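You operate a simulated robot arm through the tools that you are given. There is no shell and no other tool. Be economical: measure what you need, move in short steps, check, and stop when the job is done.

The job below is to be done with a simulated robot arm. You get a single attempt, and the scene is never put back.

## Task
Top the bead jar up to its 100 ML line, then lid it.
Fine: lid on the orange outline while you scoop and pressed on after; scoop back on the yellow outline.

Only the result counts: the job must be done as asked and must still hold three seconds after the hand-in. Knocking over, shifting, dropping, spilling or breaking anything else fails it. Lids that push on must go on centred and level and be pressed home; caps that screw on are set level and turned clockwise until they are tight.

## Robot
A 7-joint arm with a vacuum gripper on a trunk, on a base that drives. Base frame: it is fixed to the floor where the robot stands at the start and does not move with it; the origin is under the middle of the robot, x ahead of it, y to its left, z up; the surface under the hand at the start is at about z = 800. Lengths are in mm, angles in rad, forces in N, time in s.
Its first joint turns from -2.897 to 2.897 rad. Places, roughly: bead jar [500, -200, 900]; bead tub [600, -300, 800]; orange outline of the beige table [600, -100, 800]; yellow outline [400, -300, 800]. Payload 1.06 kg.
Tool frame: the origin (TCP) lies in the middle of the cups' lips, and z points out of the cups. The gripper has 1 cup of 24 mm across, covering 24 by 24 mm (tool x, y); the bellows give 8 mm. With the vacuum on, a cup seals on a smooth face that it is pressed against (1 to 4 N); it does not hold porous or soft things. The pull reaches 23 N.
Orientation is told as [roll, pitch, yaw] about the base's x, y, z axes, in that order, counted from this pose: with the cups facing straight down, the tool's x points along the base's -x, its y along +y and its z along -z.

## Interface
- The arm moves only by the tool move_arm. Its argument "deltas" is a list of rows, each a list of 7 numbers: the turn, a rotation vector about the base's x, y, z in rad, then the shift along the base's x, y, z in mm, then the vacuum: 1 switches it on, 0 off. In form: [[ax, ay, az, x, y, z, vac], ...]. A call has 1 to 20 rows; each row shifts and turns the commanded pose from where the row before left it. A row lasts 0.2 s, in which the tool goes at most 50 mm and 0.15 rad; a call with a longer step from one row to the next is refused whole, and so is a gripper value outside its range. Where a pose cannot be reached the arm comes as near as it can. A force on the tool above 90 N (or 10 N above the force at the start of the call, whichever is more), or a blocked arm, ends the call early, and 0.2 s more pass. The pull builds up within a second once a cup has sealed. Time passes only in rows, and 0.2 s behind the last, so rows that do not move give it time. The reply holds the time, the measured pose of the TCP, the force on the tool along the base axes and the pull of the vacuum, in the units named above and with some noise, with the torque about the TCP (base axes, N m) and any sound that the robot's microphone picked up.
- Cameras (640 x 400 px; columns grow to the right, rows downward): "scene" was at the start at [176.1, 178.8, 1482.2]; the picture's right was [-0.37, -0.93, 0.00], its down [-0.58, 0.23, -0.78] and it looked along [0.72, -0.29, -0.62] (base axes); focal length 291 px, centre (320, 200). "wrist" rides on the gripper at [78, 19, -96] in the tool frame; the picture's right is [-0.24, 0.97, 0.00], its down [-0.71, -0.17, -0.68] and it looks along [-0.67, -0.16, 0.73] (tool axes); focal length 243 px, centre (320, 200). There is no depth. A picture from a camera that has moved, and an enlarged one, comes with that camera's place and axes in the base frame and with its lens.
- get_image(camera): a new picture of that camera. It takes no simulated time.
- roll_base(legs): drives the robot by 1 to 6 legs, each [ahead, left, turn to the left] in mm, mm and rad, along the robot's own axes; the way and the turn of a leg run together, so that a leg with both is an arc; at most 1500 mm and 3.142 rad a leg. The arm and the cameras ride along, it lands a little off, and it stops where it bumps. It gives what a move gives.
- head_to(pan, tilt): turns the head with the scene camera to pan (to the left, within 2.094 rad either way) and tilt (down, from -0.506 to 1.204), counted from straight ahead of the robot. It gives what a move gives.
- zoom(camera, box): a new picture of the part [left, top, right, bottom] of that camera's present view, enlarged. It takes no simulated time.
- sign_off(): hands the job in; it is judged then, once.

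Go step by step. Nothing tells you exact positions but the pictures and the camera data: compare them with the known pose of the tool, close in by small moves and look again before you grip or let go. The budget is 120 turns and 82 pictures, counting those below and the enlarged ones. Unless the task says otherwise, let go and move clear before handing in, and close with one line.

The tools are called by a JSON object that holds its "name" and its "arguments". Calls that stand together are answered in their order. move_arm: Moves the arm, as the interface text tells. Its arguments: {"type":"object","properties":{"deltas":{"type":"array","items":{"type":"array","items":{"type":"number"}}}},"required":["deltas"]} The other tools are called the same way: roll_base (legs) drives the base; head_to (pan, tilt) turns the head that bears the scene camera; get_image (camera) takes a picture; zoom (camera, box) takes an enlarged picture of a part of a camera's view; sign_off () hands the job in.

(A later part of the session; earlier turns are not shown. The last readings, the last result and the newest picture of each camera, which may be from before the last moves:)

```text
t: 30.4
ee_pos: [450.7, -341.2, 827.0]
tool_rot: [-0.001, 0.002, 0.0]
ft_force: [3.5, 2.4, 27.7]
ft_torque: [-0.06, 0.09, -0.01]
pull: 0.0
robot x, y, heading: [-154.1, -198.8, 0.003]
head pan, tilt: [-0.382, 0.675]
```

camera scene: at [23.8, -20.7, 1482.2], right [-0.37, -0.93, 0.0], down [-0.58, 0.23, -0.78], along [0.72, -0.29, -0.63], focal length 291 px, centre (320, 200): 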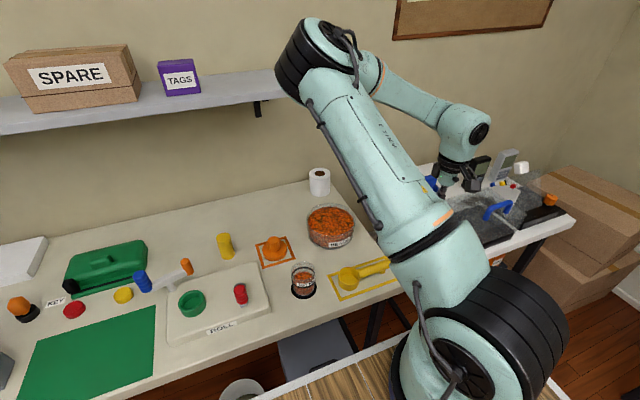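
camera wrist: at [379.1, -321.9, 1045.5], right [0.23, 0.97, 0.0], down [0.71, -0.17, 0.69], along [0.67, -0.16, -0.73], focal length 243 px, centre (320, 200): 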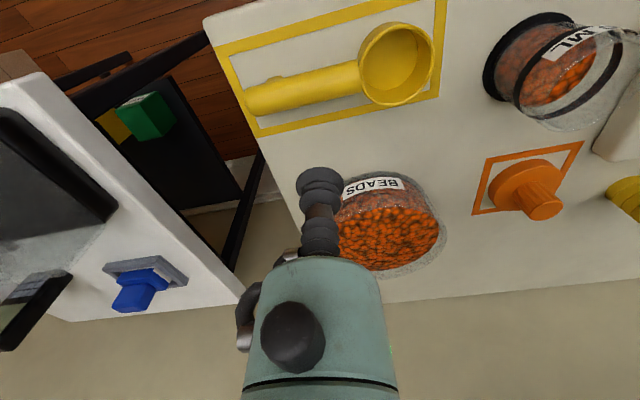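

Too hard and still no seal, with the side force again pointing +x. I'll back off, shift 3 mm more toward -x and retry lightly.

{"name": "move_arm", "arguments": {"deltas": [[0, 0, 0, 0, 0, 6, 1], [0, 0, 0, 0, 0, 4, 1], [0, 0, 0, -3, 0, 0, 1], [0, 0, 0, 0, 0, -4, 1], [0, 0, 0, 0, 0, -2, 1], [0, 0, 0, 0, 0, 0, 1], [0, 0, 0, 0, 0, 0, 1]]}}

{"name": "move_arm", "arguments": {"deltas": [[0, 0, 0, 0, 0, -2, 1], [0, 0, 0, 0, 0, 0, 1], [0, 0, 0, 0, 0, 0, 1]]}}

{"name": "zoom", "arguments": {"camera": "wrist", "box": [220, 80, 420, 220]}}

```text
t: 32.0
ee_pos: [448.0, -339.3, 829.4]
tool_rot: [0.001, -0.001, 0.0]
ft_force: [-0.7, -0.6, 3.8]
ft_torque: [0.03, 0.0, 0.0]
pull: 0.0
robot x, y, heading: [-153.0, -202.3, -0.001]
head pan, tilt: [-0.382, 0.675]
```

```text
t: 32.8
ee_pos: [448.6, -340.8, 828.1]
tool_rot: [0.0, 0.0, -0.002]
ft_force: [-0.8, 0.2, 5.6]
ft_torque: [-0.07, 0.02, 0.01]
pull: 0.1
robot x, y, heading: [-151.8, -201.1, 0.006]
head pan, tilt: [-0.382, 0.675]
```

```text
2.86 times, centred on (320, 150) of wrist
camera zoom: at [369.8, -320.8, 923.7], right [0.23, 0.97, 0.0], down [0.71, -0.17, 0.69], along [0.67, -0.16, -0.73], focal length 693 px, centre (320, 343)
```

zoom: 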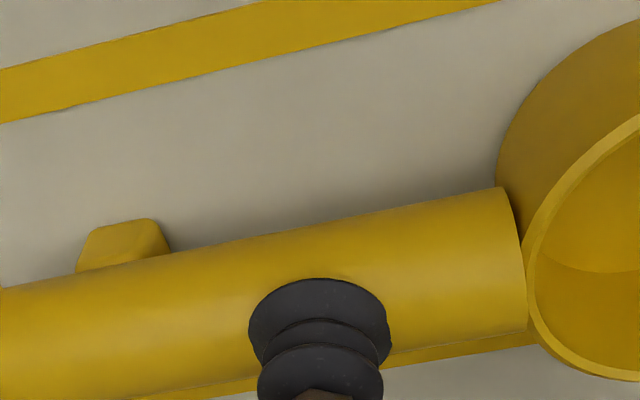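

The handle is about 25 mm thick, as narrow as the cup, so it can't seal there. The bowl's side wall (about 63 mm across) is flatter, so I'll lift off and turn the tool to point horizontally ahead to grip that wall.

{"name": "move_arm", "arguments": {"deltas": [[0, 0, 0, 0, 0, 3, 0], [0, 0, 0, 0, 0, 10, 0], [0, 0, 0, 0, 0, 45, 0], [0, 0, 0, 0, 0, 45, 0], [0, 0, 0, 0, 0, 45, 0], [0, 0, 0.15, 0, 0, 0, 0], [0, 0, 0.15, 0, 0, 0, 0], [0, 0, 0.15, 0, 0, 0, 0], [0, 0, 0.15, 0, 0, 0, 0], [0, 0, 0.15, 0, 0, 0, 0], [0, 0, 0.15, 0, 0, 0, 0], [0, 0, 0.15, 0, 0, 0, 0], [0, 0, 0.15, 0, 0, 0, 0], [0, 0, 0.15, 0, 0, 0, 0], [0, 0, 0.15, 0, 0, 0, 0], [0, 0, 0.071, 0, 0, 0, 0], [0, 0, 0, 0, 0, 0, 0]]}}

{"name": "get_image", "arguments": {"camera": "wrist"}}

```text
t: 36.4
ee_pos: [448.6, -340.1, 975.7]
tool_rot: [0.002, -0.001, 1.571]
ft_force: [0.5, -0.8, -1.1]
ft_torque: [0.0, 0.0, -0.01]
pull: 0.0
robot x, y, heading: [-153.9, -199.3, -0.003]
head pan, tilt: [-0.382, 0.675]
```

```text
40 pictures are left
camera wrist: at [429.4, -418.1, 1071.7], right [-0.97, 0.23, 0.0], down [0.17, 0.71, 0.68], along [0.16, 0.67, -0.73], focal length 243 px, centre (320, 200)
```

wrist: 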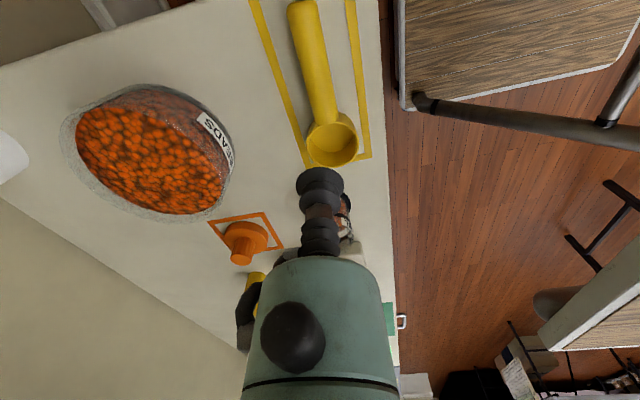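

The scoop is undisturbed. Now I'll pitch the tool up to horizontal, pointing ahead.

{"name": "move_arm", "arguments": {"deltas": [[0, -0.15, 0, 0, 0, 5, 0], [0, -0.15, 0, 0, 0, 5, 0], [0, -0.15, 0, 0, 5, 0, 0], [0, -0.15, 0, 0, 5, 0, 0], [0, -0.15, 0, 0, 5, 0, 0], [0, -0.15, 0, 0, 5, 0, 0], [0, -0.15, 0, 0, 5, 0, 0], [0, -0.15, 0, 0, 5, 0, 0], [0, -0.15, 0, 0, 5, 0, 0], [0, -0.15, 0, 0, 5, 0, 0], [0, 0, 0, 0, 0, 0, 0]]}}

{"name": "get_image", "arguments": {"camera": "wrist"}}

{"name": "get_image", "arguments": {"camera": "scene"}}

```text
t: 38.8
ee_pos: [473.6, -356.5, 1133.0]
tool_rot: [-0.921, -0.001, 1.576]
ft_force: [0.1, 0.6, -0.2]
ft_torque: [0.0, 0.01, 0.01]
pull: 0.0
out of reach, approached as far as the arm can: row 2, 3, 4, 5, 7, 8, 9, 10
robot x, y, heading: [-152.4, -197.4, -0.001]
head pan, tilt: [-0.382, 0.675]
```

```text
39 pictures are left
camera wrist: at [386.6, -436.0, 1176.2], right [-0.59, 0.23, -0.77], down [-0.45, 0.7, 0.55], along [0.67, 0.67, -0.31], focal length 243 px, centre (320, 200)
```

wrist: 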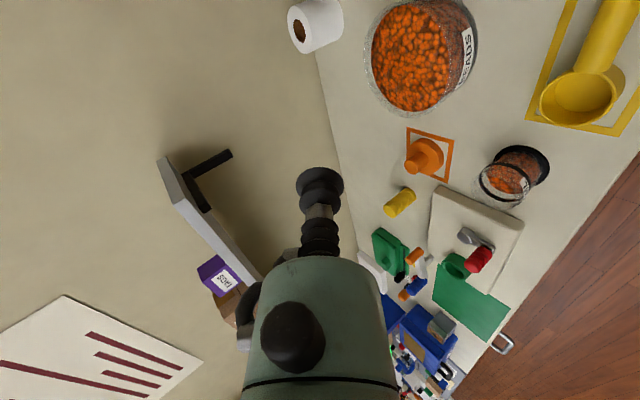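

```text
38 pictures are left
camera scene: at [23.8, -20.7, 1482.2], right [-0.37, -0.93, 0.0], down [-0.58, 0.23, -0.78], along [0.72, -0.29, -0.62], focal length 291 px, centre (320, 200)
```

scene: 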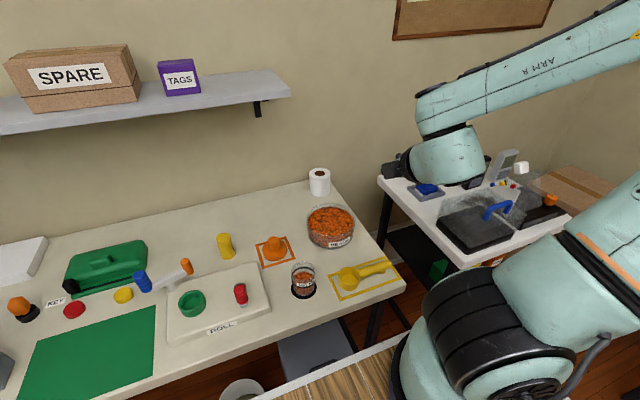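

The arm reached 0.92 rad of tilt and drifted upward near a joint limit. I'll continue the pitch at this height while moving a bit farther out.

{"name": "move_arm", "arguments": {"deltas": [[0, -0.1, 0, 20, 10, 0, 0], [0, -0.1, 0, 20, 10, 0, 0], [0, -0.1, 0, 20, 10, 0, 0], [0, -0.1, 0, 20, 10, 0, 0], [0, -0.1, 0, 20, 0, 0, 0], [0, -0.1, 0, 0, 0, 0, 0], [0, -0.05, 0, 0, 0, 0, 0], [0, 0, 0, 0, 0, 0, 0]]}}

{"name": "get_image", "arguments": {"camera": "scene"}}

```text
t: 40.6
ee_pos: [596.0, -343.5, 1126.4]
tool_rot: [-1.572, 0.002, 1.576]
ft_force: [0.0, 0.9, -0.2]
ft_torque: [0.0, 0.03, -0.02]
pull: 0.0
out of reach, approached as far as the arm can: row 1, 2, 3, 6, 7
robot x, y, heading: [-153.1, -200.5, -0.001]
head pan, tilt: [-0.382, 0.675]
```

```text
37 pictures are left
camera scene: at [23.8, -20.7, 1482.2], right [-0.37, -0.93, 0.0], down [-0.58, 0.23, -0.78], along [0.72, -0.29, -0.62], focal length 291 px, centre (320, 200)
```

scene: 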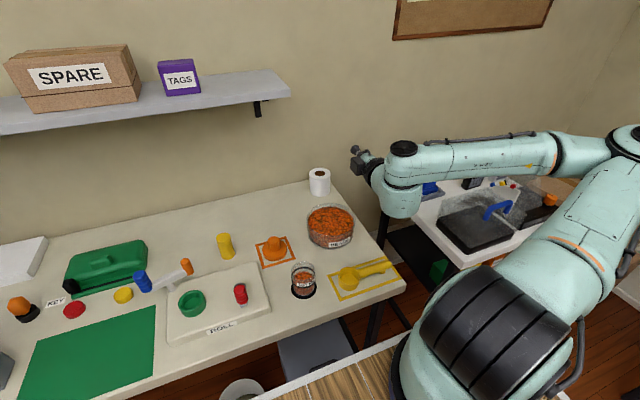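

The tool is now horizontal pointing ahead, with the elbow out to the right. I'll back the base another 190 mm so the elbow stays clear of the side table, then lower in front of the bowl.

{"name": "roll_base", "arguments": {"legs": [[-230, 0, 0]]}}

{"name": "move_arm", "arguments": {"deltas": [[0, 0, 0, 0, 20, -45, 0], [0, 0, 0, 0, 20, -45, 0], [0, 0, 0, 0, 20, -45, 0], [0, 0, 0, 0, 9, -45, 0], [0, 0, 0, 0, 0, -45, 0], [0, 0, 0, 0, 0, 0, 0]]}}

{"name": "get_image", "arguments": {"camera": "wrist"}}

{"name": "get_image", "arguments": {"camera": "scene"}}

```text
t: 42.3
ee_pos: [363.8, -343.0, 1126.2]
tool_rot: [-1.573, 0.001, 1.575]
ft_force: [0.0, -0.5, -0.6]
ft_torque: [-0.02, 0.0, -0.03]
pull: 0.0
robot x, y, heading: [-386.2, -198.2, 0.004]
head pan, tilt: [-0.382, 0.675]
```

```text
t: 43.7
ee_pos: [371.0, -277.6, 900.2]
tool_rot: [-1.572, 0.0, 1.576]
ft_force: [-0.6, 0.1, -0.4]
ft_torque: [0.0, 0.0, 0.03]
pull: 0.0
out of reach, approached as far as the arm can: row 1
robot x, y, heading: [-386.6, -199.0, 0.004]
head pan, tilt: [-0.382, 0.675]
```

```text
36 pictures are left
camera wrist: at [275.4, -355.7, 881.9], right [0.0, 0.23, -0.97], down [-0.69, 0.7, 0.17], along [0.72, 0.67, 0.16], focal length 243 px, centre (320, 200)
```

wrist: 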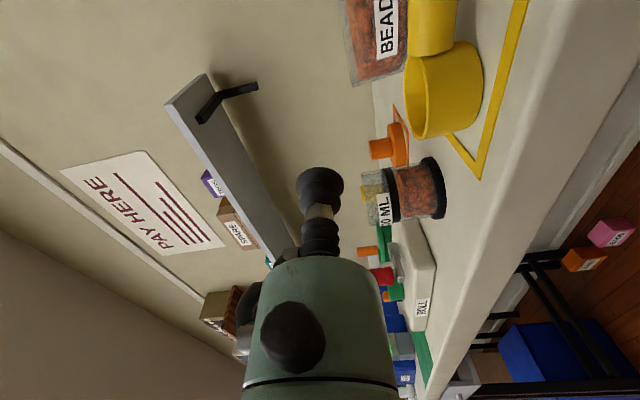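

```text
35 pictures are left
camera scene: at [-208.1, -20.8, 1482.2], right [-0.37, -0.93, 0.0], down [-0.58, 0.23, -0.78], along [0.72, -0.29, -0.63], focal length 291 px, centre (320, 200)
```

scene: 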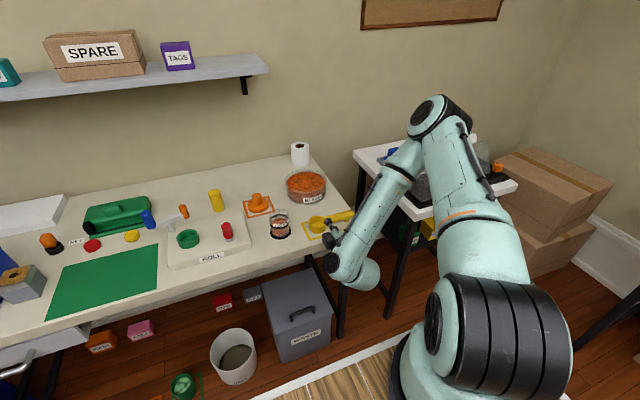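

Excellent — horizontal view with jar and bowl in profile. I'll zoom on the bowl to fix its height and centre.

{"name": "zoom", "arguments": {"camera": "wrist", "box": [340, 0, 540, 230]}}

```text
1.74 times, centred on (440, 115) of wrist
camera zoom: at [275.4, -355.7, 881.9], right [0.0, 0.23, -0.97], down [-0.69, 0.7, 0.17], along [0.72, 0.67, 0.16], focal length 422 px, centre (111, 348)
```

zoom: 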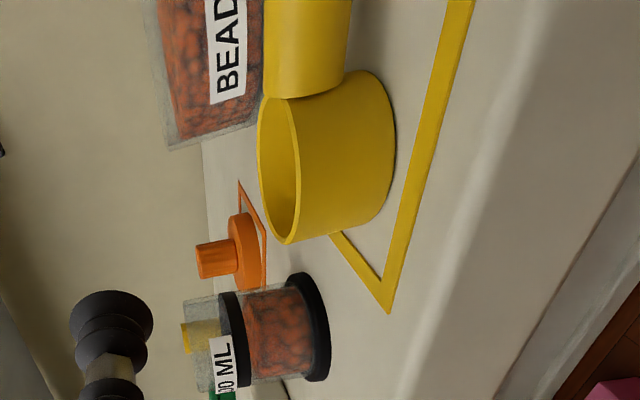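

Bowl centre ≈ [450, -273], wall facing the robot at x≈421, rim z≈832. I'll tilt the tool slightly down (0.15 rad) to clear the table edge and lower in front of the wall.

{"name": "move_arm", "arguments": {"deltas": [[0, 0.15, 0, 0, 4, -20, 0], [0, 0, 0, -3, 0, -40, 0], [0, 0, 0, 0, 0, -23, 0], [0, 0, 0, 0, 0, 0, 0]]}}

{"name": "get_image", "arguments": {"camera": "wrist"}}

{"name": "zoom", "arguments": {"camera": "scene", "box": [260, 160, 400, 300]}}

```text
t: 44.7
ee_pos: [367.4, -274.1, 817.1]
tool_rot: [-1.422, -0.001, 1.577]
ft_force: [-1.0, 0.3, -0.1]
ft_torque: [-0.02, 0.01, 0.02]
pull: 0.0
robot x, y, heading: [-382.8, -196.9, 0.001]
head pan, tilt: [-0.382, 0.675]
```

```text
33 pictures are left
camera wrist: at [269.5, -352.2, 813.6], right [-0.14, 0.23, -0.96], down [-0.66, 0.71, 0.27], along [0.74, 0.67, 0.05], focal length 243 px, centre (320, 200)
```

wrist: 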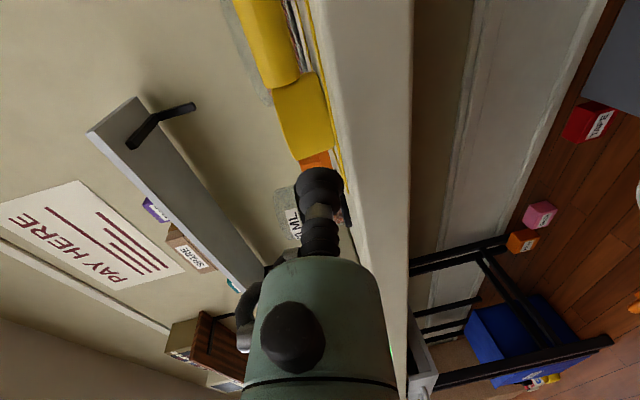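

```text
2.86 times, centred on (330, 230) of scene
camera zoom: at [-208.1, -20.8, 1482.2], right [-0.37, -0.93, 0.0], down [-0.58, 0.23, -0.78], along [0.72, -0.29, -0.62], focal length 831 px, centre (291, 114)
```

zoom: 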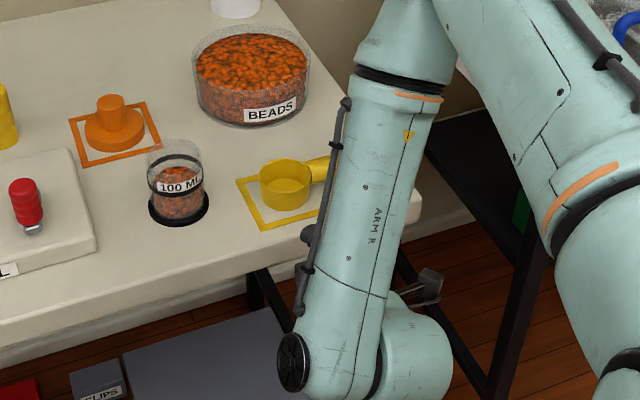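

Aligned with the wall's mid-height. I'll creep forward with the vacuum on, watching for the seal.

{"name": "move_arm", "arguments": {"deltas": [[0, 0, 0, 25, 1, 0, 0], [0, 0, 0, 20, 0, 0, 1], [0, 0, 0, 4, 0, 0, 1], [0, 0, 0, 2, 0, 0, 1], [0, 0, 0, 0, 0, 0, 1]]}}

{"name": "zoom", "arguments": {"camera": "scene", "box": [300, 190, 360, 250]}}

```text
t: 45.9
ee_pos: [419.7, -270.7, 818.0]
tool_rot: [-1.423, -0.002, 1.577]
ft_force: [0.0, -0.2, 0.1]
ft_torque: [0.01, 0.01, 0.01]
pull: 0.0
robot x, y, heading: [-383.3, -198.8, 0.0]
head pan, tilt: [-0.382, 0.675]
```

```text
6.67 times, centred on (330, 220) of scene
camera zoom: at [-208.0, -20.8, 1482.2], right [-0.37, -0.93, 0.0], down [-0.58, 0.23, -0.78], along [0.72, -0.29, -0.62], focal length 1938 px, centre (253, 67)
```

zoom: 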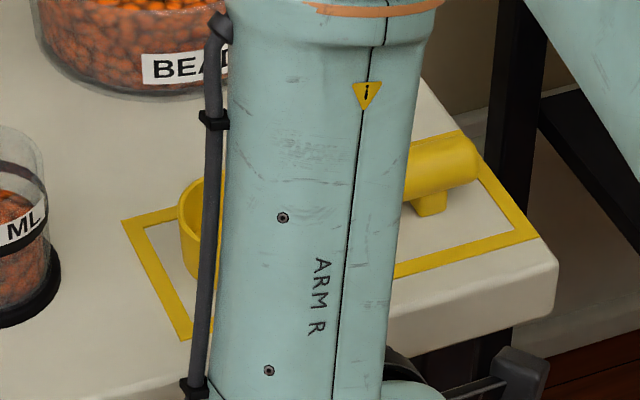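

No contact yet; creeping forward another few millimetres.

{"name": "move_arm", "arguments": {"deltas": [[0, 0, 0, 2, -1, 0, 1], [0, 0, 0, 1, -1, 0, 1], [0, 0, 0, 1, 0, 0, 1], [0, 0, 0, 0, 0, 0, 1], [0, 0, 0, 0, 0, 0, 1]]}}

{"name": "get_image", "arguments": {"camera": "wrist"}}

```text
t: 47.1
ee_pos: [423.6, -273.3, 817.1]
tool_rot: [-1.423, 0.0, 1.577]
ft_force: [-0.7, 0.3, 0.3]
ft_torque: [0.0, 0.0, -0.04]
pull: 0.1
robot x, y, heading: [-382.7, -200.0, -0.001]
head pan, tilt: [-0.382, 0.675]
```

```text
30 pictures are left
camera wrist: at [325.3, -352.2, 813.8], right [-0.15, 0.23, -0.96], down [-0.66, 0.7, 0.27], along [0.74, 0.67, 0.05], focal length 243 px, centre (320, 200)
```

wrist: 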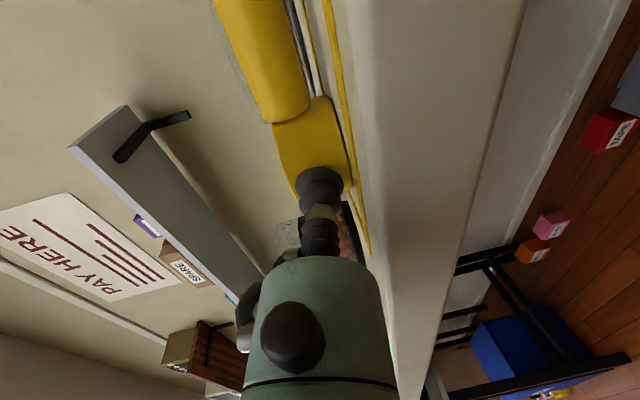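

The cup looks nearly touching. I'll advance another 4 mm in single-millimetre steps.

{"name": "move_arm", "arguments": {"deltas": [[0, 0, 0, 1, 0, 0, 1], [0, 0, 0, 1, 0, 0, 1], [0, 0, 0, 0, 0, 0, 1], [0, 0, 0, 0, 0, 0, 1]]}}

{"name": "move_arm", "arguments": {"deltas": [[0, 0, 0, 1, 0, 0, 1], [0, 0, 0, 1, 0, 0, 1], [0, 0, 0, 0, 0, 0, 1], [0, 0, 0, 0, 0, 0, 1]]}}

{"name": "zoom", "arguments": {"camera": "wrist", "box": [240, 80, 400, 230]}}

```text
t: 48.1
ee_pos: [424.3, -273.0, 817.3]
tool_rot: [-1.421, 0.0, 1.575]
ft_force: [0.2, -0.3, -0.2]
ft_torque: [0.03, -0.01, 0.02]
pull: 0.1
robot x, y, heading: [-384.4, -198.4, -0.002]
head pan, tilt: [-0.382, 0.675]
```

```text
t: 49.1
ee_pos: [426.0, -273.4, 817.7]
tool_rot: [-1.423, 0.0, 1.577]
ft_force: [-0.5, 1.0, -0.5]
ft_torque: [0.02, -0.02, -0.03]
pull: 0.1
robot x, y, heading: [-385.9, -199.6, 0.002]
head pan, tilt: [-0.382, 0.675]
```

```text
2.67 times, centred on (320, 155) of wrist
camera zoom: at [329.4, -352.2, 814.1], right [-0.15, 0.23, -0.96], down [-0.66, 0.7, 0.27], along [0.74, 0.67, 0.05], focal length 647 px, centre (320, 320)
```

zoom: 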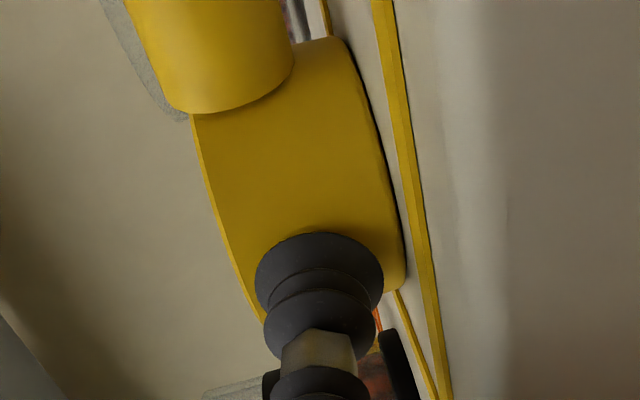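

The bowl seems a few millimetres further than I judged, so contact should come around x=430–435. I'll continue slowly.

{"name": "move_arm", "arguments": {"deltas": [[0, 0, 0, 1, -1, 0, 1], [0, 0, 0, 1, -1, 0, 1], [0, 0, 0, 1, 0, 0, 1], [0, 0, 0, 0, 0, 0, 1], [0, 0, 0, 0, 0, 0, 1]]}}

{"name": "move_arm", "arguments": {"deltas": [[0, 0, 0, 1, 0, 0, 1], [0, 0, 0, 1, 0, 0, 1], [0, 0, 0, 1, 0, 0, 1], [0, 0, 0, 0, 0, 0, 1], [0, 0, 0, 0, 0, 0, 1]]}}

{"name": "zoom", "arguments": {"camera": "wrist", "box": [240, 80, 400, 230]}}

```text
t: 50.3
ee_pos: [430.0, -274.5, 817.5]
tool_rot: [-1.423, 0.0, 1.576]
ft_force: [0.0, -0.1, -0.2]
ft_torque: [0.0, -0.01, -0.01]
pull: 0.1
robot x, y, heading: [-385.6, -197.5, 0.003]
head pan, tilt: [-0.382, 0.675]
```

```text
t: 51.5
ee_pos: [432.4, -274.9, 817.6]
tool_rot: [-1.422, 0.0, 1.577]
ft_force: [-0.4, 0.1, -0.9]
ft_torque: [0.02, 0.02, 0.01]
pull: 0.1
robot x, y, heading: [-384.9, -198.2, 0.003]
head pan, tilt: [-0.382, 0.675]
```

```text
2.67 times, centred on (320, 155) of wrist
camera zoom: at [335.3, -354.5, 814.0], right [-0.15, 0.23, -0.96], down [-0.66, 0.7, 0.27], along [0.74, 0.67, 0.05], focal length 647 px, centre (320, 320)
```

zoom: 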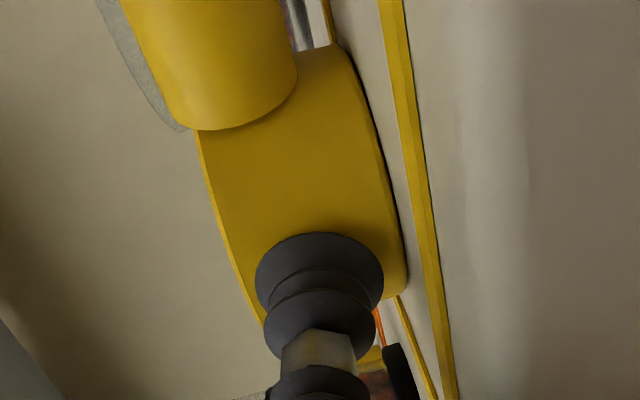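

The scoop is sliding ahead of the cup without resistance, so a side grip won't seal. New plan: grip the flat floor of the bowl from above (pressing down is braced by the table). I'll back off, raise, and look at where the scoop is.

{"name": "move_arm", "arguments": {"deltas": [[0, 0, 0, -20, 0, 0, 0], [0, 0, 0, -40, 0, 0, 0], [0, 0, 0, -10, 0, 40, 0], [0, 0, 0, 0, 0, 45, 0], [0, 0, 0, 0, 0, 45, 0], [0, 0, 0, 0, 0, 45, 0], [0, 0, 0, 0, 0, 45, 0], [0, 0, 0, 0, 0, 0, 0]]}}

{"name": "zoom", "arguments": {"camera": "scene", "box": [260, 160, 400, 260]}}

```text
t: 53.3
ee_pos: [362.4, -274.2, 1037.8]
tool_rot: [-1.421, 0.0, 1.575]
ft_force: [-0.7, 0.5, -1.0]
ft_torque: [-0.03, 0.0, 0.02]
pull: 0.1
robot x, y, heading: [-382.8, -201.2, 0.001]
head pan, tilt: [-0.382, 0.675]
```

```text
4.00 times, centred on (330, 210) of scene
camera zoom: at [-208.0, -20.8, 1482.2], right [-0.37, -0.93, 0.0], down [-0.58, 0.23, -0.78], along [0.72, -0.29, -0.63], focal length 1163 px, centre (280, 160)
```

zoom: 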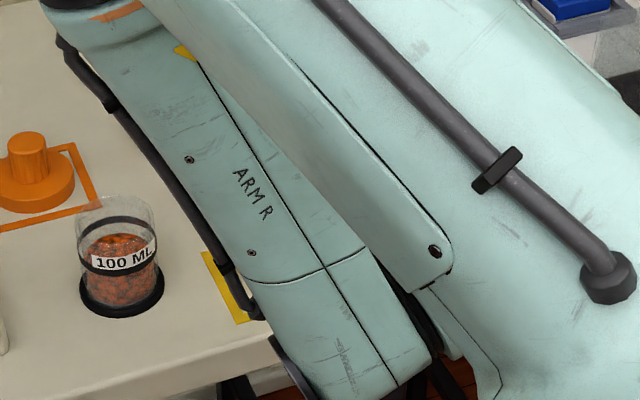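

Arm hides the scoop; I'll pitch the tool back to vertical here and then look with the wrist camera.

{"name": "move_arm", "arguments": {"deltas": [[0, 0.142, 0, 0, 0, 0, 0], [0, 0.142, 0, 0, 0, 0, 0], [0, 0.142, 0, 0, 0, 0, 0], [0, 0.142, 0, 0, 0, 0, 0], [0, 0.142, 0, 0, 0, 0, 0], [0, 0.142, 0, 0, 0, 0, 0], [0, 0.142, 0, 0, 0, 0, 0], [0, 0.142, 0, 0, 0, 0, 0], [0, 0.142, 0, 0, 0, 0, 0], [0, 0.142, 0, 0, 0, 0, 0], [0, 0, 0, 0, 0, 0, 0]]}}

{"name": "roll_base", "arguments": {"legs": [[155, 0, 0]]}}

{"name": "get_image", "arguments": {"camera": "wrist"}}

```text
t: 55.7
ee_pos: [362.7, -276.1, 1038.5]
tool_rot: [0.0, -0.006, 1.572]
ft_force: [0.6, -0.3, 1.5]
ft_torque: [0.01, -0.01, -0.05]
pull: 0.0
robot x, y, heading: [-384.3, -200.0, 0.003]
head pan, tilt: [-0.382, 0.675]
```

```text
t: 57.1
ee_pos: [517.1, -276.3, 1037.7]
tool_rot: [-0.004, -0.005, 1.569]
ft_force: [0.9, 0.4, -0.4]
ft_torque: [0.02, -0.02, 0.01]
pull: 0.0
robot x, y, heading: [-228.7, -198.1, 0.003]
head pan, tilt: [-0.382, 0.675]
```

```text
26 pictures are left
camera wrist: at [498.0, -354.6, 1133.9], right [-0.97, 0.23, 0.0], down [0.17, 0.7, 0.69], along [0.16, 0.67, -0.73], focal length 243 px, centre (320, 200)
```

wrist: 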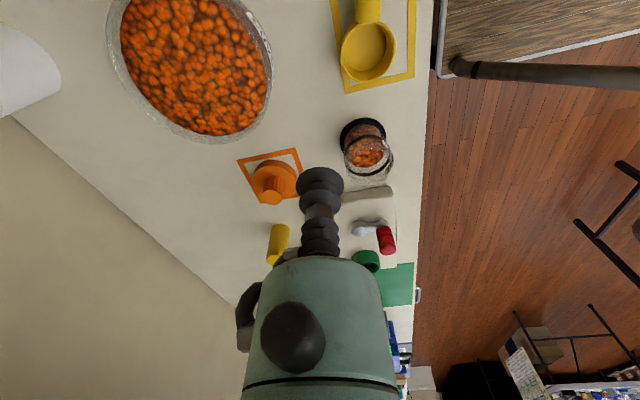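

Tool is vertical again; the scoop's bowl was nudged to about [459, -276] but is otherwise fine. I'll go above the bowl and check the centring.

{"name": "move_arm", "arguments": {"deltas": [[0, 0, 0, -29, 0, -20, 0], [0, 0, 0, -29, 0, -20, 0], [0, 0, 0, 0, 0, -45, 0], [0, 0, 0, 0, 0, -45, 0], [0, 0.005, 0, 0, 0, -30, 0], [0, 0, 0, 0, 0, 0, 0]]}}

{"name": "zoom", "arguments": {"camera": "wrist", "box": [210, 20, 430, 220]}}

```text
t: 58.5
ee_pos: [457.4, -275.0, 876.8]
tool_rot: [0.002, -0.004, 1.573]
ft_force: [0.3, 0.4, -0.2]
ft_torque: [0.0, 0.02, 0.03]
pull: 0.1
robot x, y, heading: [-231.9, -200.6, 0.0]
head pan, tilt: [-0.382, 0.675]
```

```text
2.00 times, centred on (320, 120) of wrist
camera zoom: at [439.6, -353.9, 973.2], right [-0.97, 0.23, 0.01], down [0.17, 0.7, 0.69], along [0.16, 0.67, -0.73], focal length 485 px, centre (320, 360)
```

zoom: 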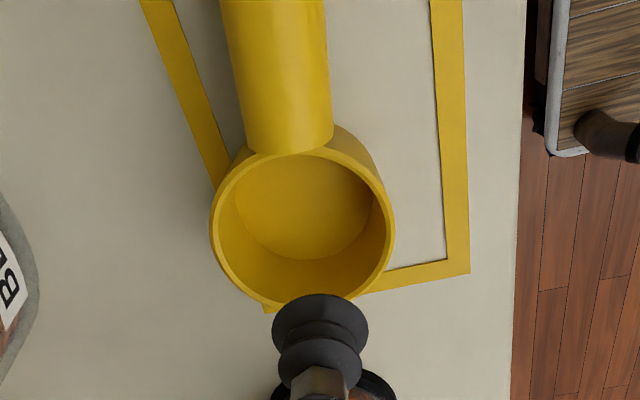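

Bowl centre refined to about [464, -277]. Shifting and going lower, then another look.

{"name": "move_arm", "arguments": {"deltas": [[0, 0, 0, 6, -2, -15, 0], [0, 0, 0, 0, 0, -20, 0], [0, 0, 0, 0, 0, 0, 0]]}}

{"name": "zoom", "arguments": {"camera": "wrist", "box": [210, 60, 430, 240]}}

```text
t: 59.3
ee_pos: [464.4, -276.5, 842.1]
tool_rot: [0.005, -0.005, 1.57]
ft_force: [-0.2, 0.6, 0.1]
ft_torque: [0.01, -0.01, -0.01]
pull: 0.0
robot x, y, heading: [-226.8, -198.7, -0.002]
head pan, tilt: [-0.382, 0.675]
```

```text
2.22 times, centred on (320, 150) of wrist
camera zoom: at [445.6, -356.3, 938.1], right [-0.97, 0.23, 0.0], down [0.17, 0.7, 0.69], along [0.16, 0.67, -0.73], focal length 539 px, centre (320, 311)
```

zoom: 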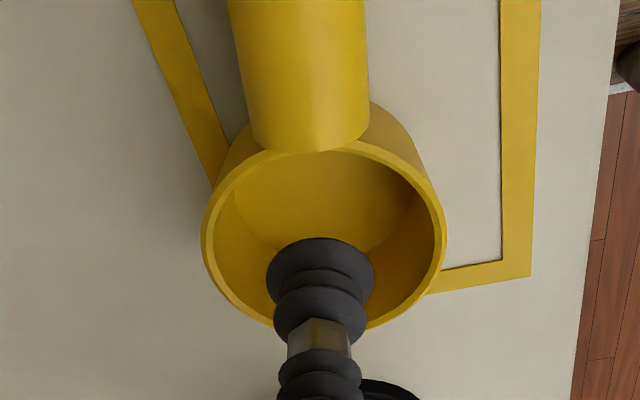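

Nearly centred; I'll shift 5 mm in y and descend into the bowl to press on its floor with the vacuum on.

{"name": "move_arm", "arguments": {"deltas": [[0, 0, 0, -1.5, -5, 0, 0], [0, 0, 0, 0, 0, -20, 0], [0, 0, 0, 0, 0, -12, 1], [0, 0, 0, 0, 0, 0, 1]]}}

{"name": "move_arm", "arguments": {"deltas": [[0, 0, 0, 0, 0, -3, 1], [0, 0, 0, 0, 0, -2, 1], [0, 0, 0, 0, 0, 0, 1], [0, 0, 0, 0, 0, 0, 1]]}}

```text
t: 60.3
ee_pos: [463.7, -283.3, 811.3]
tool_rot: [0.002, -0.007, 1.57]
ft_force: [-1.4, -0.3, -0.5]
ft_torque: [0.04, -0.02, -0.01]
pull: 0.1
robot x, y, heading: [-225.7, -200.0, -0.003]
head pan, tilt: [-0.382, 0.675]
```

```text
t: 61.3
ee_pos: [463.8, -281.9, 805.5]
tool_rot: [0.005, -0.004, 1.571]
ft_force: [-0.5, 0.5, 0.9]
ft_torque: [0.01, 0.02, -0.01]
pull: 22.8
robot x, y, heading: [-226.4, -200.1, 0.005]
head pan, tilt: [-0.382, 0.675]
```

Sealed on the bowl's floor with full pull. I'll lift the scoop and look.

{"name": "move_arm", "arguments": {"deltas": [[0, 0, 0, 0, 0, 5, 1], [0, 0, 0, 0, 0, 15, 1], [0, 0, 0, 0, 0, 30, 1], [0, 0, 0, 0, 0, 40, 1], [0, 0, 0, 0, 0, 40, 1], [0, 0, 0, 0, 0, 0, 1]]}}

{"name": "get_image", "arguments": {"camera": "wrist"}}

{"name": "get_image", "arguments": {"camera": "scene"}}

```text
t: 62.7
ee_pos: [463.4, -282.9, 937.1]
tool_rot: [0.004, -0.004, 1.573]
ft_force: [-0.3, -0.3, 0.0]
ft_torque: [0.02, -0.02, 0.03]
pull: 23.0
robot x, y, heading: [-229.6, -199.6, -0.001]
head pan, tilt: [-0.382, 0.675]
```

```text
23 pictures are left
camera wrist: at [444.2, -361.6, 1031.6], right [-0.97, 0.23, 0.01], down [0.17, 0.71, 0.69], along [0.16, 0.67, -0.73], focal length 243 px, centre (320, 200)
```

wrist: 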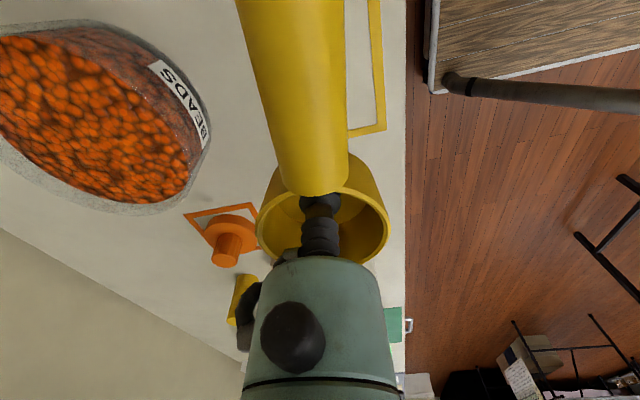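

```text
22 pictures are left
camera scene: at [-53.4, -20.9, 1482.2], right [-0.37, -0.93, 0.0], down [-0.58, 0.23, -0.78], along [0.72, -0.29, -0.63], focal length 291 px, centre (320, 200)
```

scene: 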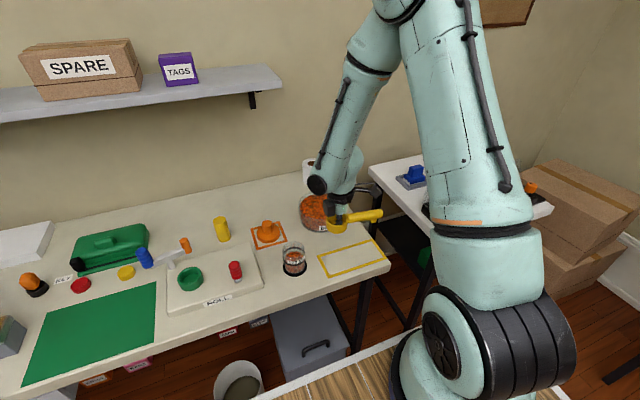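

The scoop is held securely. Next I'll carry it over the tub (centre ≈ [634, -303], beads at z≈855) and tilt the bowl's front down by 0.5 rad.

{"name": "move_arm", "arguments": {"deltas": [[0, 0, 0, 0, 0, 20, 1], [0, 0, 0, 35, -6, 0, 1], [0, 0, 0, 35, -6, 0, 1], [0, 0, 0, 35, -6, 0, 1], [0, 0, 0, 35, -6, 0, 1], [0, 0, 0, 31, -6, 0, 1], [-0.125, 0, 0, 0, 0, 0, 1], [-0.125, 0, 0, 0, 0, 0, 1], [-0.125, 0, 0, 0, 0, 0, 1], [-0.125, 0, 0, 0, 0, 0, 1], [0, 0, 0, 0, 0, -40, 1], [0, 0, 0, 0, 0, 0, 1]]}}

{"name": "zoom", "arguments": {"camera": "scene", "box": [240, 130, 420, 270]}}

{"name": "get_image", "arguments": {"camera": "wrist"}}

```text
t: 65.3
ee_pos: [634.3, -312.2, 915.2]
tool_rot: [0.004, 0.497, 1.574]
ft_force: [0.4, -0.5, -0.3]
ft_torque: [0.0, -0.01, -0.02]
pull: 22.4
robot x, y, heading: [-229.1, -200.1, 0.004]
head pan, tilt: [-0.382, 0.675]
```

```text
2.86 times, centred on (330, 200) of scene
camera zoom: at [-53.5, -20.8, 1482.2], right [-0.37, -0.93, 0.0], down [-0.58, 0.23, -0.78], along [0.72, -0.29, -0.62], focal length 831 px, centre (291, 200)
```

zoom: 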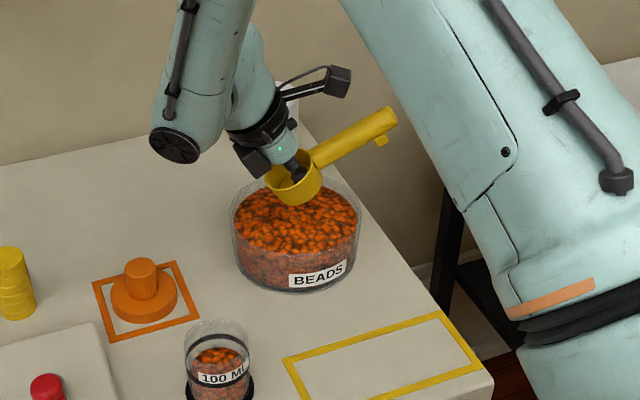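

```text
20 pictures are left
camera wrist: at [615.3, -335.4, 1037.7], right [-0.97, 0.21, -0.11], down [0.17, 0.95, 0.26], along [0.16, 0.24, -0.96], focal length 243 px, centre (320, 200)
```

wrist: 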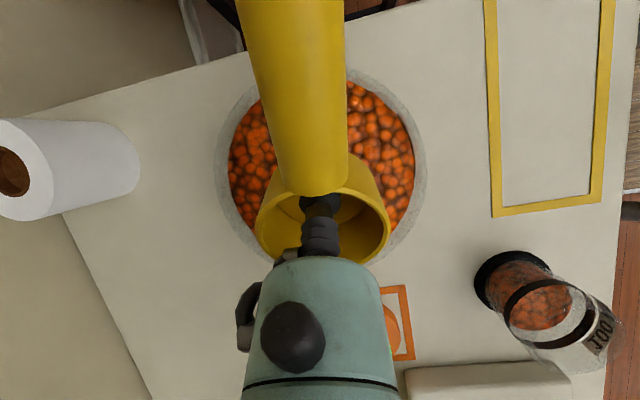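

Well placed over the tub. Now plunge in slowly.

{"name": "move_arm", "arguments": {"deltas": [[0, 0, 0, 2, 0, -20, 1], [0, 0, 0, 0, 0, -20, 1], [0, 0, 0, 0, 0, -15, 1], [0, 0, 0, 0, 3, -12, 1], [0, 0, 0, 0, 3, -10, 1], [0, 0, 0, 0, 3, -8, 1], [0, 0, 0, 0, 0, 0, 1]]}}

```text
t: 66.9
ee_pos: [636.0, -305.8, 837.6]
tool_rot: [-0.005, 0.498, 1.565]
ft_force: [-15.8, -12.7, 75.9]
ft_torque: [5.15, 0.73, 1.15]
pull: 23.1
robot x, y, heading: [-234.2, -197.6, 0.002]
head pan, tilt: [-0.382, 0.675]
```

A hard contact: the torque shows the gripper body touching the tub's far rim. I'll back up right away.

{"name": "move_arm", "arguments": {"deltas": [[0, 0, 0, 0, -2, 5, 1], [0, 0, 0, 0, -2, 8, 1], [0, 0, 0, 0, -2, 10, 1], [0, 0, 0, 0, 0, 0, 1]]}}

{"name": "zoom", "arguments": {"camera": "scene", "box": [240, 130, 420, 270]}}

```text
t: 67.9
ee_pos: [636.7, -308.9, 853.5]
tool_rot: [0.004, 0.493, 1.574]
ft_force: [0.0, 0.4, -0.3]
ft_torque: [0.01, 0.01, -0.01]
pull: 23.3
robot x, y, heading: [-231.4, -197.2, -0.0]
head pan, tilt: [-0.382, 0.675]
```

```text
2.86 times, centred on (330, 200) of scene
camera zoom: at [-53.4, -20.8, 1482.2], right [-0.37, -0.93, 0.0], down [-0.58, 0.23, -0.78], along [0.72, -0.29, -0.63], focal length 831 px, centre (291, 200)
```

zoom: 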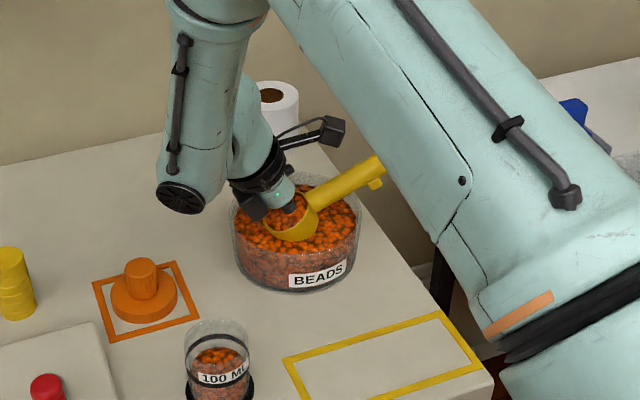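

No damage; the tub stayed put. Zooming in to see whether the bowl already took beads.

{"name": "zoom", "arguments": {"camera": "scene", "box": [300, 170, 370, 240]}}

```text
5.71 times, centred on (335, 205) of scene
camera zoom: at [-53.4, -20.8, 1482.2], right [-0.37, -0.93, 0.0], down [-0.58, 0.23, -0.78], along [0.72, -0.29, -0.63], focal length 1662 px, centre (234, 171)
```

zoom: 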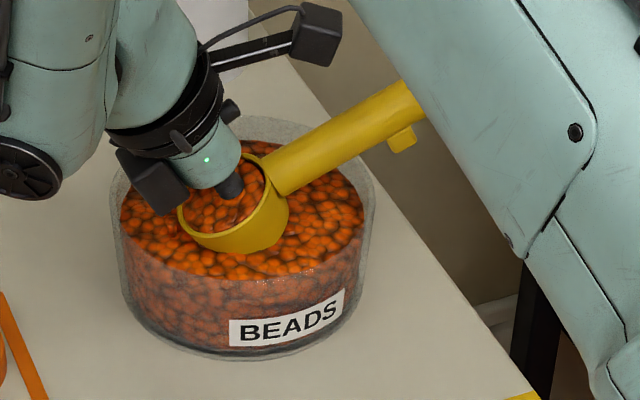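

The bowl is full of beads. I'll lift while levelling it over the tub.

{"name": "move_arm", "arguments": {"deltas": [[0.05, 0, 0, 0, 0, 12, 1], [0.09, 0, 0, 0, 0, 15, 1], [0.09, 0, 0, 0, 0, 15, 1], [0.09, 0, 0, 0, 0, 15, 1], [0.09, 0, 0, 0, 0, 15, 1], [0.088, 0, 0, 0, 0, 15, 1], [0, 0, 0, 0, 0, 20, 1], [0, 0, 0, 0, 0, 0, 1]]}}

{"name": "zoom", "arguments": {"camera": "scene", "box": [290, 140, 370, 220]}}

```text
t: 69.7
ee_pos: [636.4, -309.6, 961.2]
tool_rot: [0.004, -0.005, 1.573]
ft_force: [1.2, 0.5, -1.6]
ft_torque: [0.05, 0.03, 0.0]
pull: 22.8
robot x, y, heading: [-228.7, -198.7, 0.002]
head pan, tilt: [-0.382, 0.675]
```

```text
5.00 times, centred on (330, 180) of scene
camera zoom: at [-53.3, -21.0, 1482.2], right [-0.37, -0.93, 0.0], down [-0.58, 0.23, -0.78], along [0.72, -0.29, -0.63], focal length 1454 px, centre (270, 300)
```

zoom: 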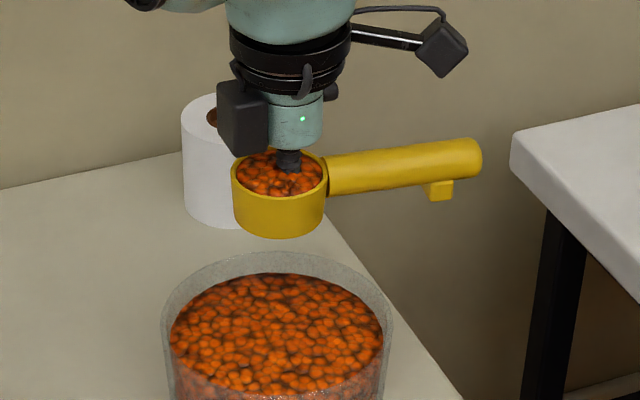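

The bowl is filled just below its rim. I'll carry it level to the jar, with the pouring lip (robot side) above the jar's centre.

{"name": "move_arm", "arguments": {"deltas": [[0, 0, 0, -8, 10, 0, 1], [0, 0, 0, -15, 18, 0, 1], [0, 0, 0, -17, 21, 0, 1], [0, 0, 0, -17, 21, 0, 1], [0, 0, 0, -17, 21, 0, 1], [0, 0, 0, -17, 21, 0, 1], [0, 0, 0, -15, 20, 0, 1], [0, 0, 0, -11, 15, 0, 1], [0, 0, 0, -6, 8, 0, 1], [0, 0, 0, 0, 0, -10, 1], [0, 0, 0, 0, 0, -6, 1], [0, 0, 0, 0, 0, 0, 1]]}}

{"name": "zoom", "arguments": {"camera": "scene", "box": [250, 170, 350, 290]}}

```text
t: 72.3
ee_pos: [513.9, -153.8, 944.2]
tool_rot: [0.004, -0.005, 1.572]
ft_force: [-0.3, 0.1, -1.0]
ft_torque: [0.03, 0.0, 0.01]
pull: 23.0
robot x, y, heading: [-227.7, -199.1, -0.002]
head pan, tilt: [-0.382, 0.675]
```

```text
3.33 times, centred on (300, 230) of scene
camera zoom: at [-53.5, -20.9, 1482.2], right [-0.37, -0.93, 0.0], down [-0.58, 0.23, -0.78], along [0.72, -0.29, -0.62], focal length 969 px, centre (387, 100)
```

zoom: 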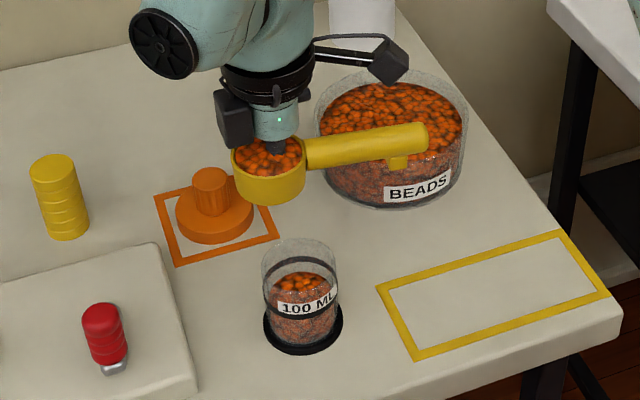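

Lined up. I'll start tilting toward the robot, to 0.6 rad first.

{"name": "move_arm", "arguments": {"deltas": [[0, -0.1, 0, 0, 0, 0, 1], [0, -0.1, 0, 0, 0, 0, 1], [0, -0.1, 0, 0, 0, 0, 1], [0, -0.1, 0, 0, 0, 0, 1], [0, -0.1, 0, 0, 0, 0, 1], [0, -0.1, 0, 0, 0, 0, 1], [0, 0, 0, 0, 0, 0, 1], [0, 0, 0, 0, 0, 0, 1]]}}

{"name": "zoom", "arguments": {"camera": "scene", "box": [250, 180, 340, 280]}}

```text
t: 74.1
ee_pos: [513.8, -154.7, 945.7]
tool_rot: [-0.596, -0.002, 1.572]
ft_force: [-0.1, -0.6, -1.6]
ft_torque: [0.02, 0.02, -0.03]
pull: 23.0
robot x, y, heading: [-230.0, -203.4, 0.003]
head pan, tilt: [-0.382, 0.675]
```

```text
4.00 times, centred on (295, 230) of scene
camera zoom: at [-53.5, -20.8, 1482.2], right [-0.37, -0.93, 0.0], down [-0.58, 0.23, -0.78], along [0.72, -0.29, -0.62], focal length 1163 px, centre (420, 80)
```

zoom: 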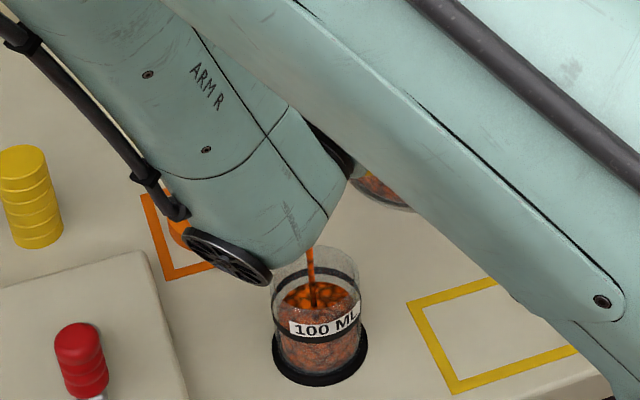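

Beads are streaming into the jar's centre. I'll hold this tilt briefly and check the level.

{"name": "move_arm", "arguments": {"deltas": [[0, 0, 0, 0, 0, 0, 1], [0, 0, 0, 0, 0, 0, 1]]}}

{"name": "zoom", "arguments": {"camera": "scene", "box": [305, 235, 355, 285]}}

```text
t: 74.7
ee_pos: [514.0, -154.3, 945.1]
tool_rot: [-0.596, -0.003, 1.573]
ft_force: [-0.7, -0.4, -1.3]
ft_torque: [0.03, 0.0, 0.0]
pull: 22.5
robot x, y, heading: [-228.9, -197.5, 0.0]
head pan, tilt: [-0.382, 0.675]
```

```text
8.00 times, centred on (330, 260) of scene
camera zoom: at [-53.5, -20.8, 1482.2], right [-0.37, -0.93, 0.0], down [-0.58, 0.23, -0.78], along [0.72, -0.29, -0.62], focal length 2326 px, centre (240, -280)
```

zoom: 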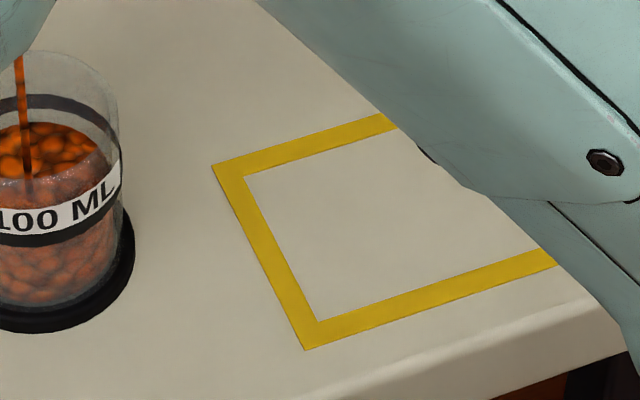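

The level has risen about a third of the gap. I'll hold about one more second and look again.

{"name": "move_arm", "arguments": {"deltas": [[0, 0, 0, 0, 0, 0, 1], [0, 0, 0, 0, 0, 0, 1], [0, 0, 0, 0, 0, 0, 1], [0, 0, 0, 0, 0, 0, 1]]}}

{"name": "zoom", "arguments": {"camera": "scene", "box": [280, 235, 330, 285]}}

```text
t: 75.7
ee_pos: [514.5, -154.0, 945.2]
tool_rot: [-0.596, -0.003, 1.572]
ft_force: [0.2, -0.6, -1.3]
ft_torque: [0.04, -0.03, -0.01]
pull: 22.1
robot x, y, heading: [-229.2, -200.2, 0.001]
head pan, tilt: [-0.382, 0.675]
```

```text
8.00 times, centred on (305, 260) of scene
camera zoom: at [-53.5, -20.9, 1482.2], right [-0.37, -0.93, 0.0], down [-0.58, 0.23, -0.78], along [0.72, -0.29, -0.62], focal length 2326 px, centre (440, -280)
```

zoom: 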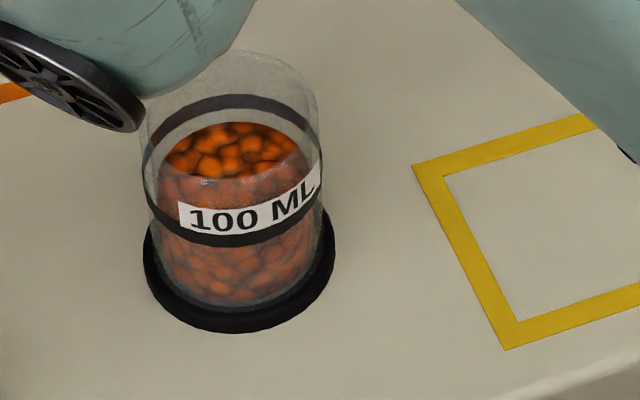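

Flow stops at a given tilt, so tilt meters the pour. Level is about 9 mm short; tilting on to 0.8.

{"name": "move_arm", "arguments": {"deltas": [[0, -0.1, 0, 0, 0, 0, 1], [0, -0.1, 0, 0, 0, 0, 1], [0, 0, 0, 0, 0, 0, 1], [0, 0, 0, 0, 0, 0, 1], [0, 0, 0, 0, 0, 0, 1], [0, 0, 0, 0, 0, 0, 1], [0, 0, 0, 0, 0, 0, 1]]}}

{"name": "zoom", "arguments": {"camera": "scene", "box": [280, 235, 330, 285]}}

```text
t: 77.3
ee_pos: [512.7, -154.2, 945.2]
tool_rot: [-0.795, 0.0, 1.574]
ft_force: [0.0, -1.4, -1.0]
ft_torque: [-0.02, -0.01, -0.01]
pull: 23.2
robot x, y, heading: [-226.4, -199.4, 0.004]
head pan, tilt: [-0.382, 0.675]
```

```text
8.00 times, centred on (305, 260) of scene
camera zoom: at [-53.5, -20.8, 1482.2], right [-0.37, -0.93, 0.0], down [-0.58, 0.23, -0.78], along [0.72, -0.29, -0.62], focal length 2326 px, centre (440, -280)
```

zoom: 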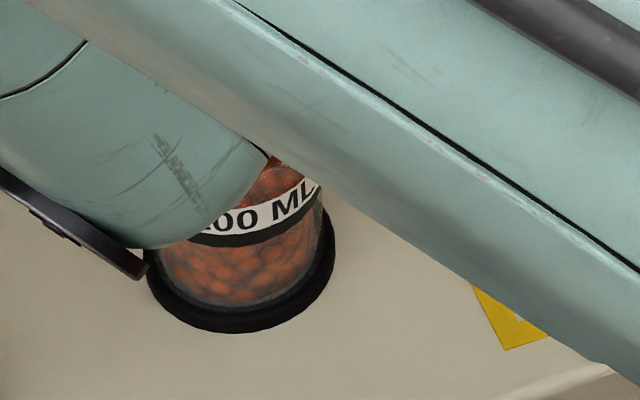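

The arm hides the jar at this angle; tilting back to 0.6 for a check.

{"name": "move_arm", "arguments": {"deltas": [[0, 0.1, 0, 0, 0, 0, 1], [0, 0.1, 0, 0, 0, 0, 1], [0, 0, 0, 0, 0, 0, 1]]}}

{"name": "zoom", "arguments": {"camera": "scene", "box": [280, 235, 330, 285]}}

```text
t: 78.1
ee_pos: [513.6, -154.9, 945.0]
tool_rot: [-0.597, -0.001, 1.576]
ft_force: [-0.8, 0.5, -0.8]
ft_torque: [0.06, 0.0, 0.0]
pull: 22.8
robot x, y, heading: [-230.1, -201.6, -0.001]
head pan, tilt: [-0.382, 0.675]
```

```text
8.00 times, centred on (305, 260) of scene
camera zoom: at [-53.5, -20.8, 1482.2], right [-0.37, -0.93, 0.0], down [-0.58, 0.23, -0.78], along [0.72, -0.29, -0.62], focal length 2326 px, centre (440, -280)
```

zoom: 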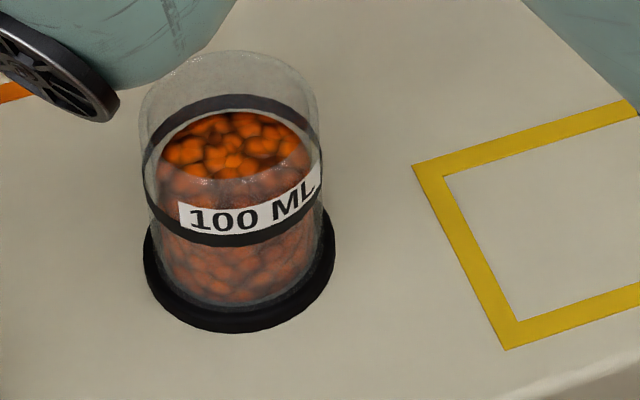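

The level now is near the line, but parallax through the thick glass makes it ambiguous. I'll level the scoop and carry it to a spot in front of the table from which the wrist camera sees the jar nearly side-on.

{"name": "move_arm", "arguments": {"deltas": [[0, 0.12, 0, 0, 0, 2, 1], [0, 0.12, 0, 0, 0, 2, 1], [0, 0.12, 0, 0, 0, 2, 1], [0, 0.12, 0, 0, 0, 2, 1], [0, 0.117, 0, 0, 0, 2, 1], [0, 0, 0, 0, -30, 0, 1], [0, 0, 0, -15, -35, 0, 1], [0, 0, 0, -30, -35, 0, 1], [0, 0, 0, -30, -35, 0, 1], [0, 0, 0, -35, -10, 0, 1], [0, 0, 0, -35, 0, 0, 1], [0, 0, 0, -35, 0, 0, 1], [0, 0, 0, -25, 0, 0, 1], [0, 0, 0, 0, 0, -35, 1], [0, 0, 0, 0, 0, -35, 1], [0, 0, 0, 0, 0, -30, 1], [0, 0, 0, 0, 0, 0, 1]]}}

{"name": "get_image", "arguments": {"camera": "wrist"}}

```text
t: 81.7
ee_pos: [310.4, -299.4, 855.8]
tool_rot: [0.0, -0.003, 1.573]
ft_force: [-0.6, 1.0, -1.0]
ft_torque: [0.06, -0.03, 0.02]
pull: 23.3
robot x, y, heading: [-228.5, -203.4, -0.004]
head pan, tilt: [-0.382, 0.675]
```

```text
10 pictures are left
camera wrist: at [290.3, -378.2, 950.8], right [-0.97, 0.23, 0.0], down [0.17, 0.71, 0.69], along [0.16, 0.67, -0.73], focal length 243 px, centre (320, 200)
```

wrist: 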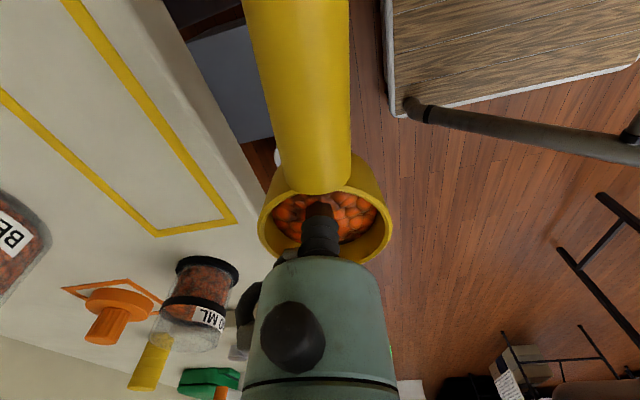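

{"name": "zoom", "arguments": {"camera": "wrist", "box": [145, 250, 250, 360]}}

```text
3.64 times, centred on (198, 305) of wrist
camera zoom: at [290.3, -378.2, 950.8], right [-0.97, 0.23, 0.0], down [0.17, 0.71, 0.69], along [0.16, 0.67, -0.73], focal length 882 px, centre (766, -182)
```

zoom: 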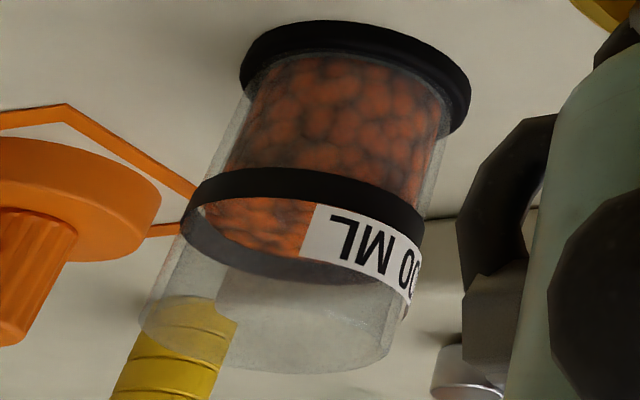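

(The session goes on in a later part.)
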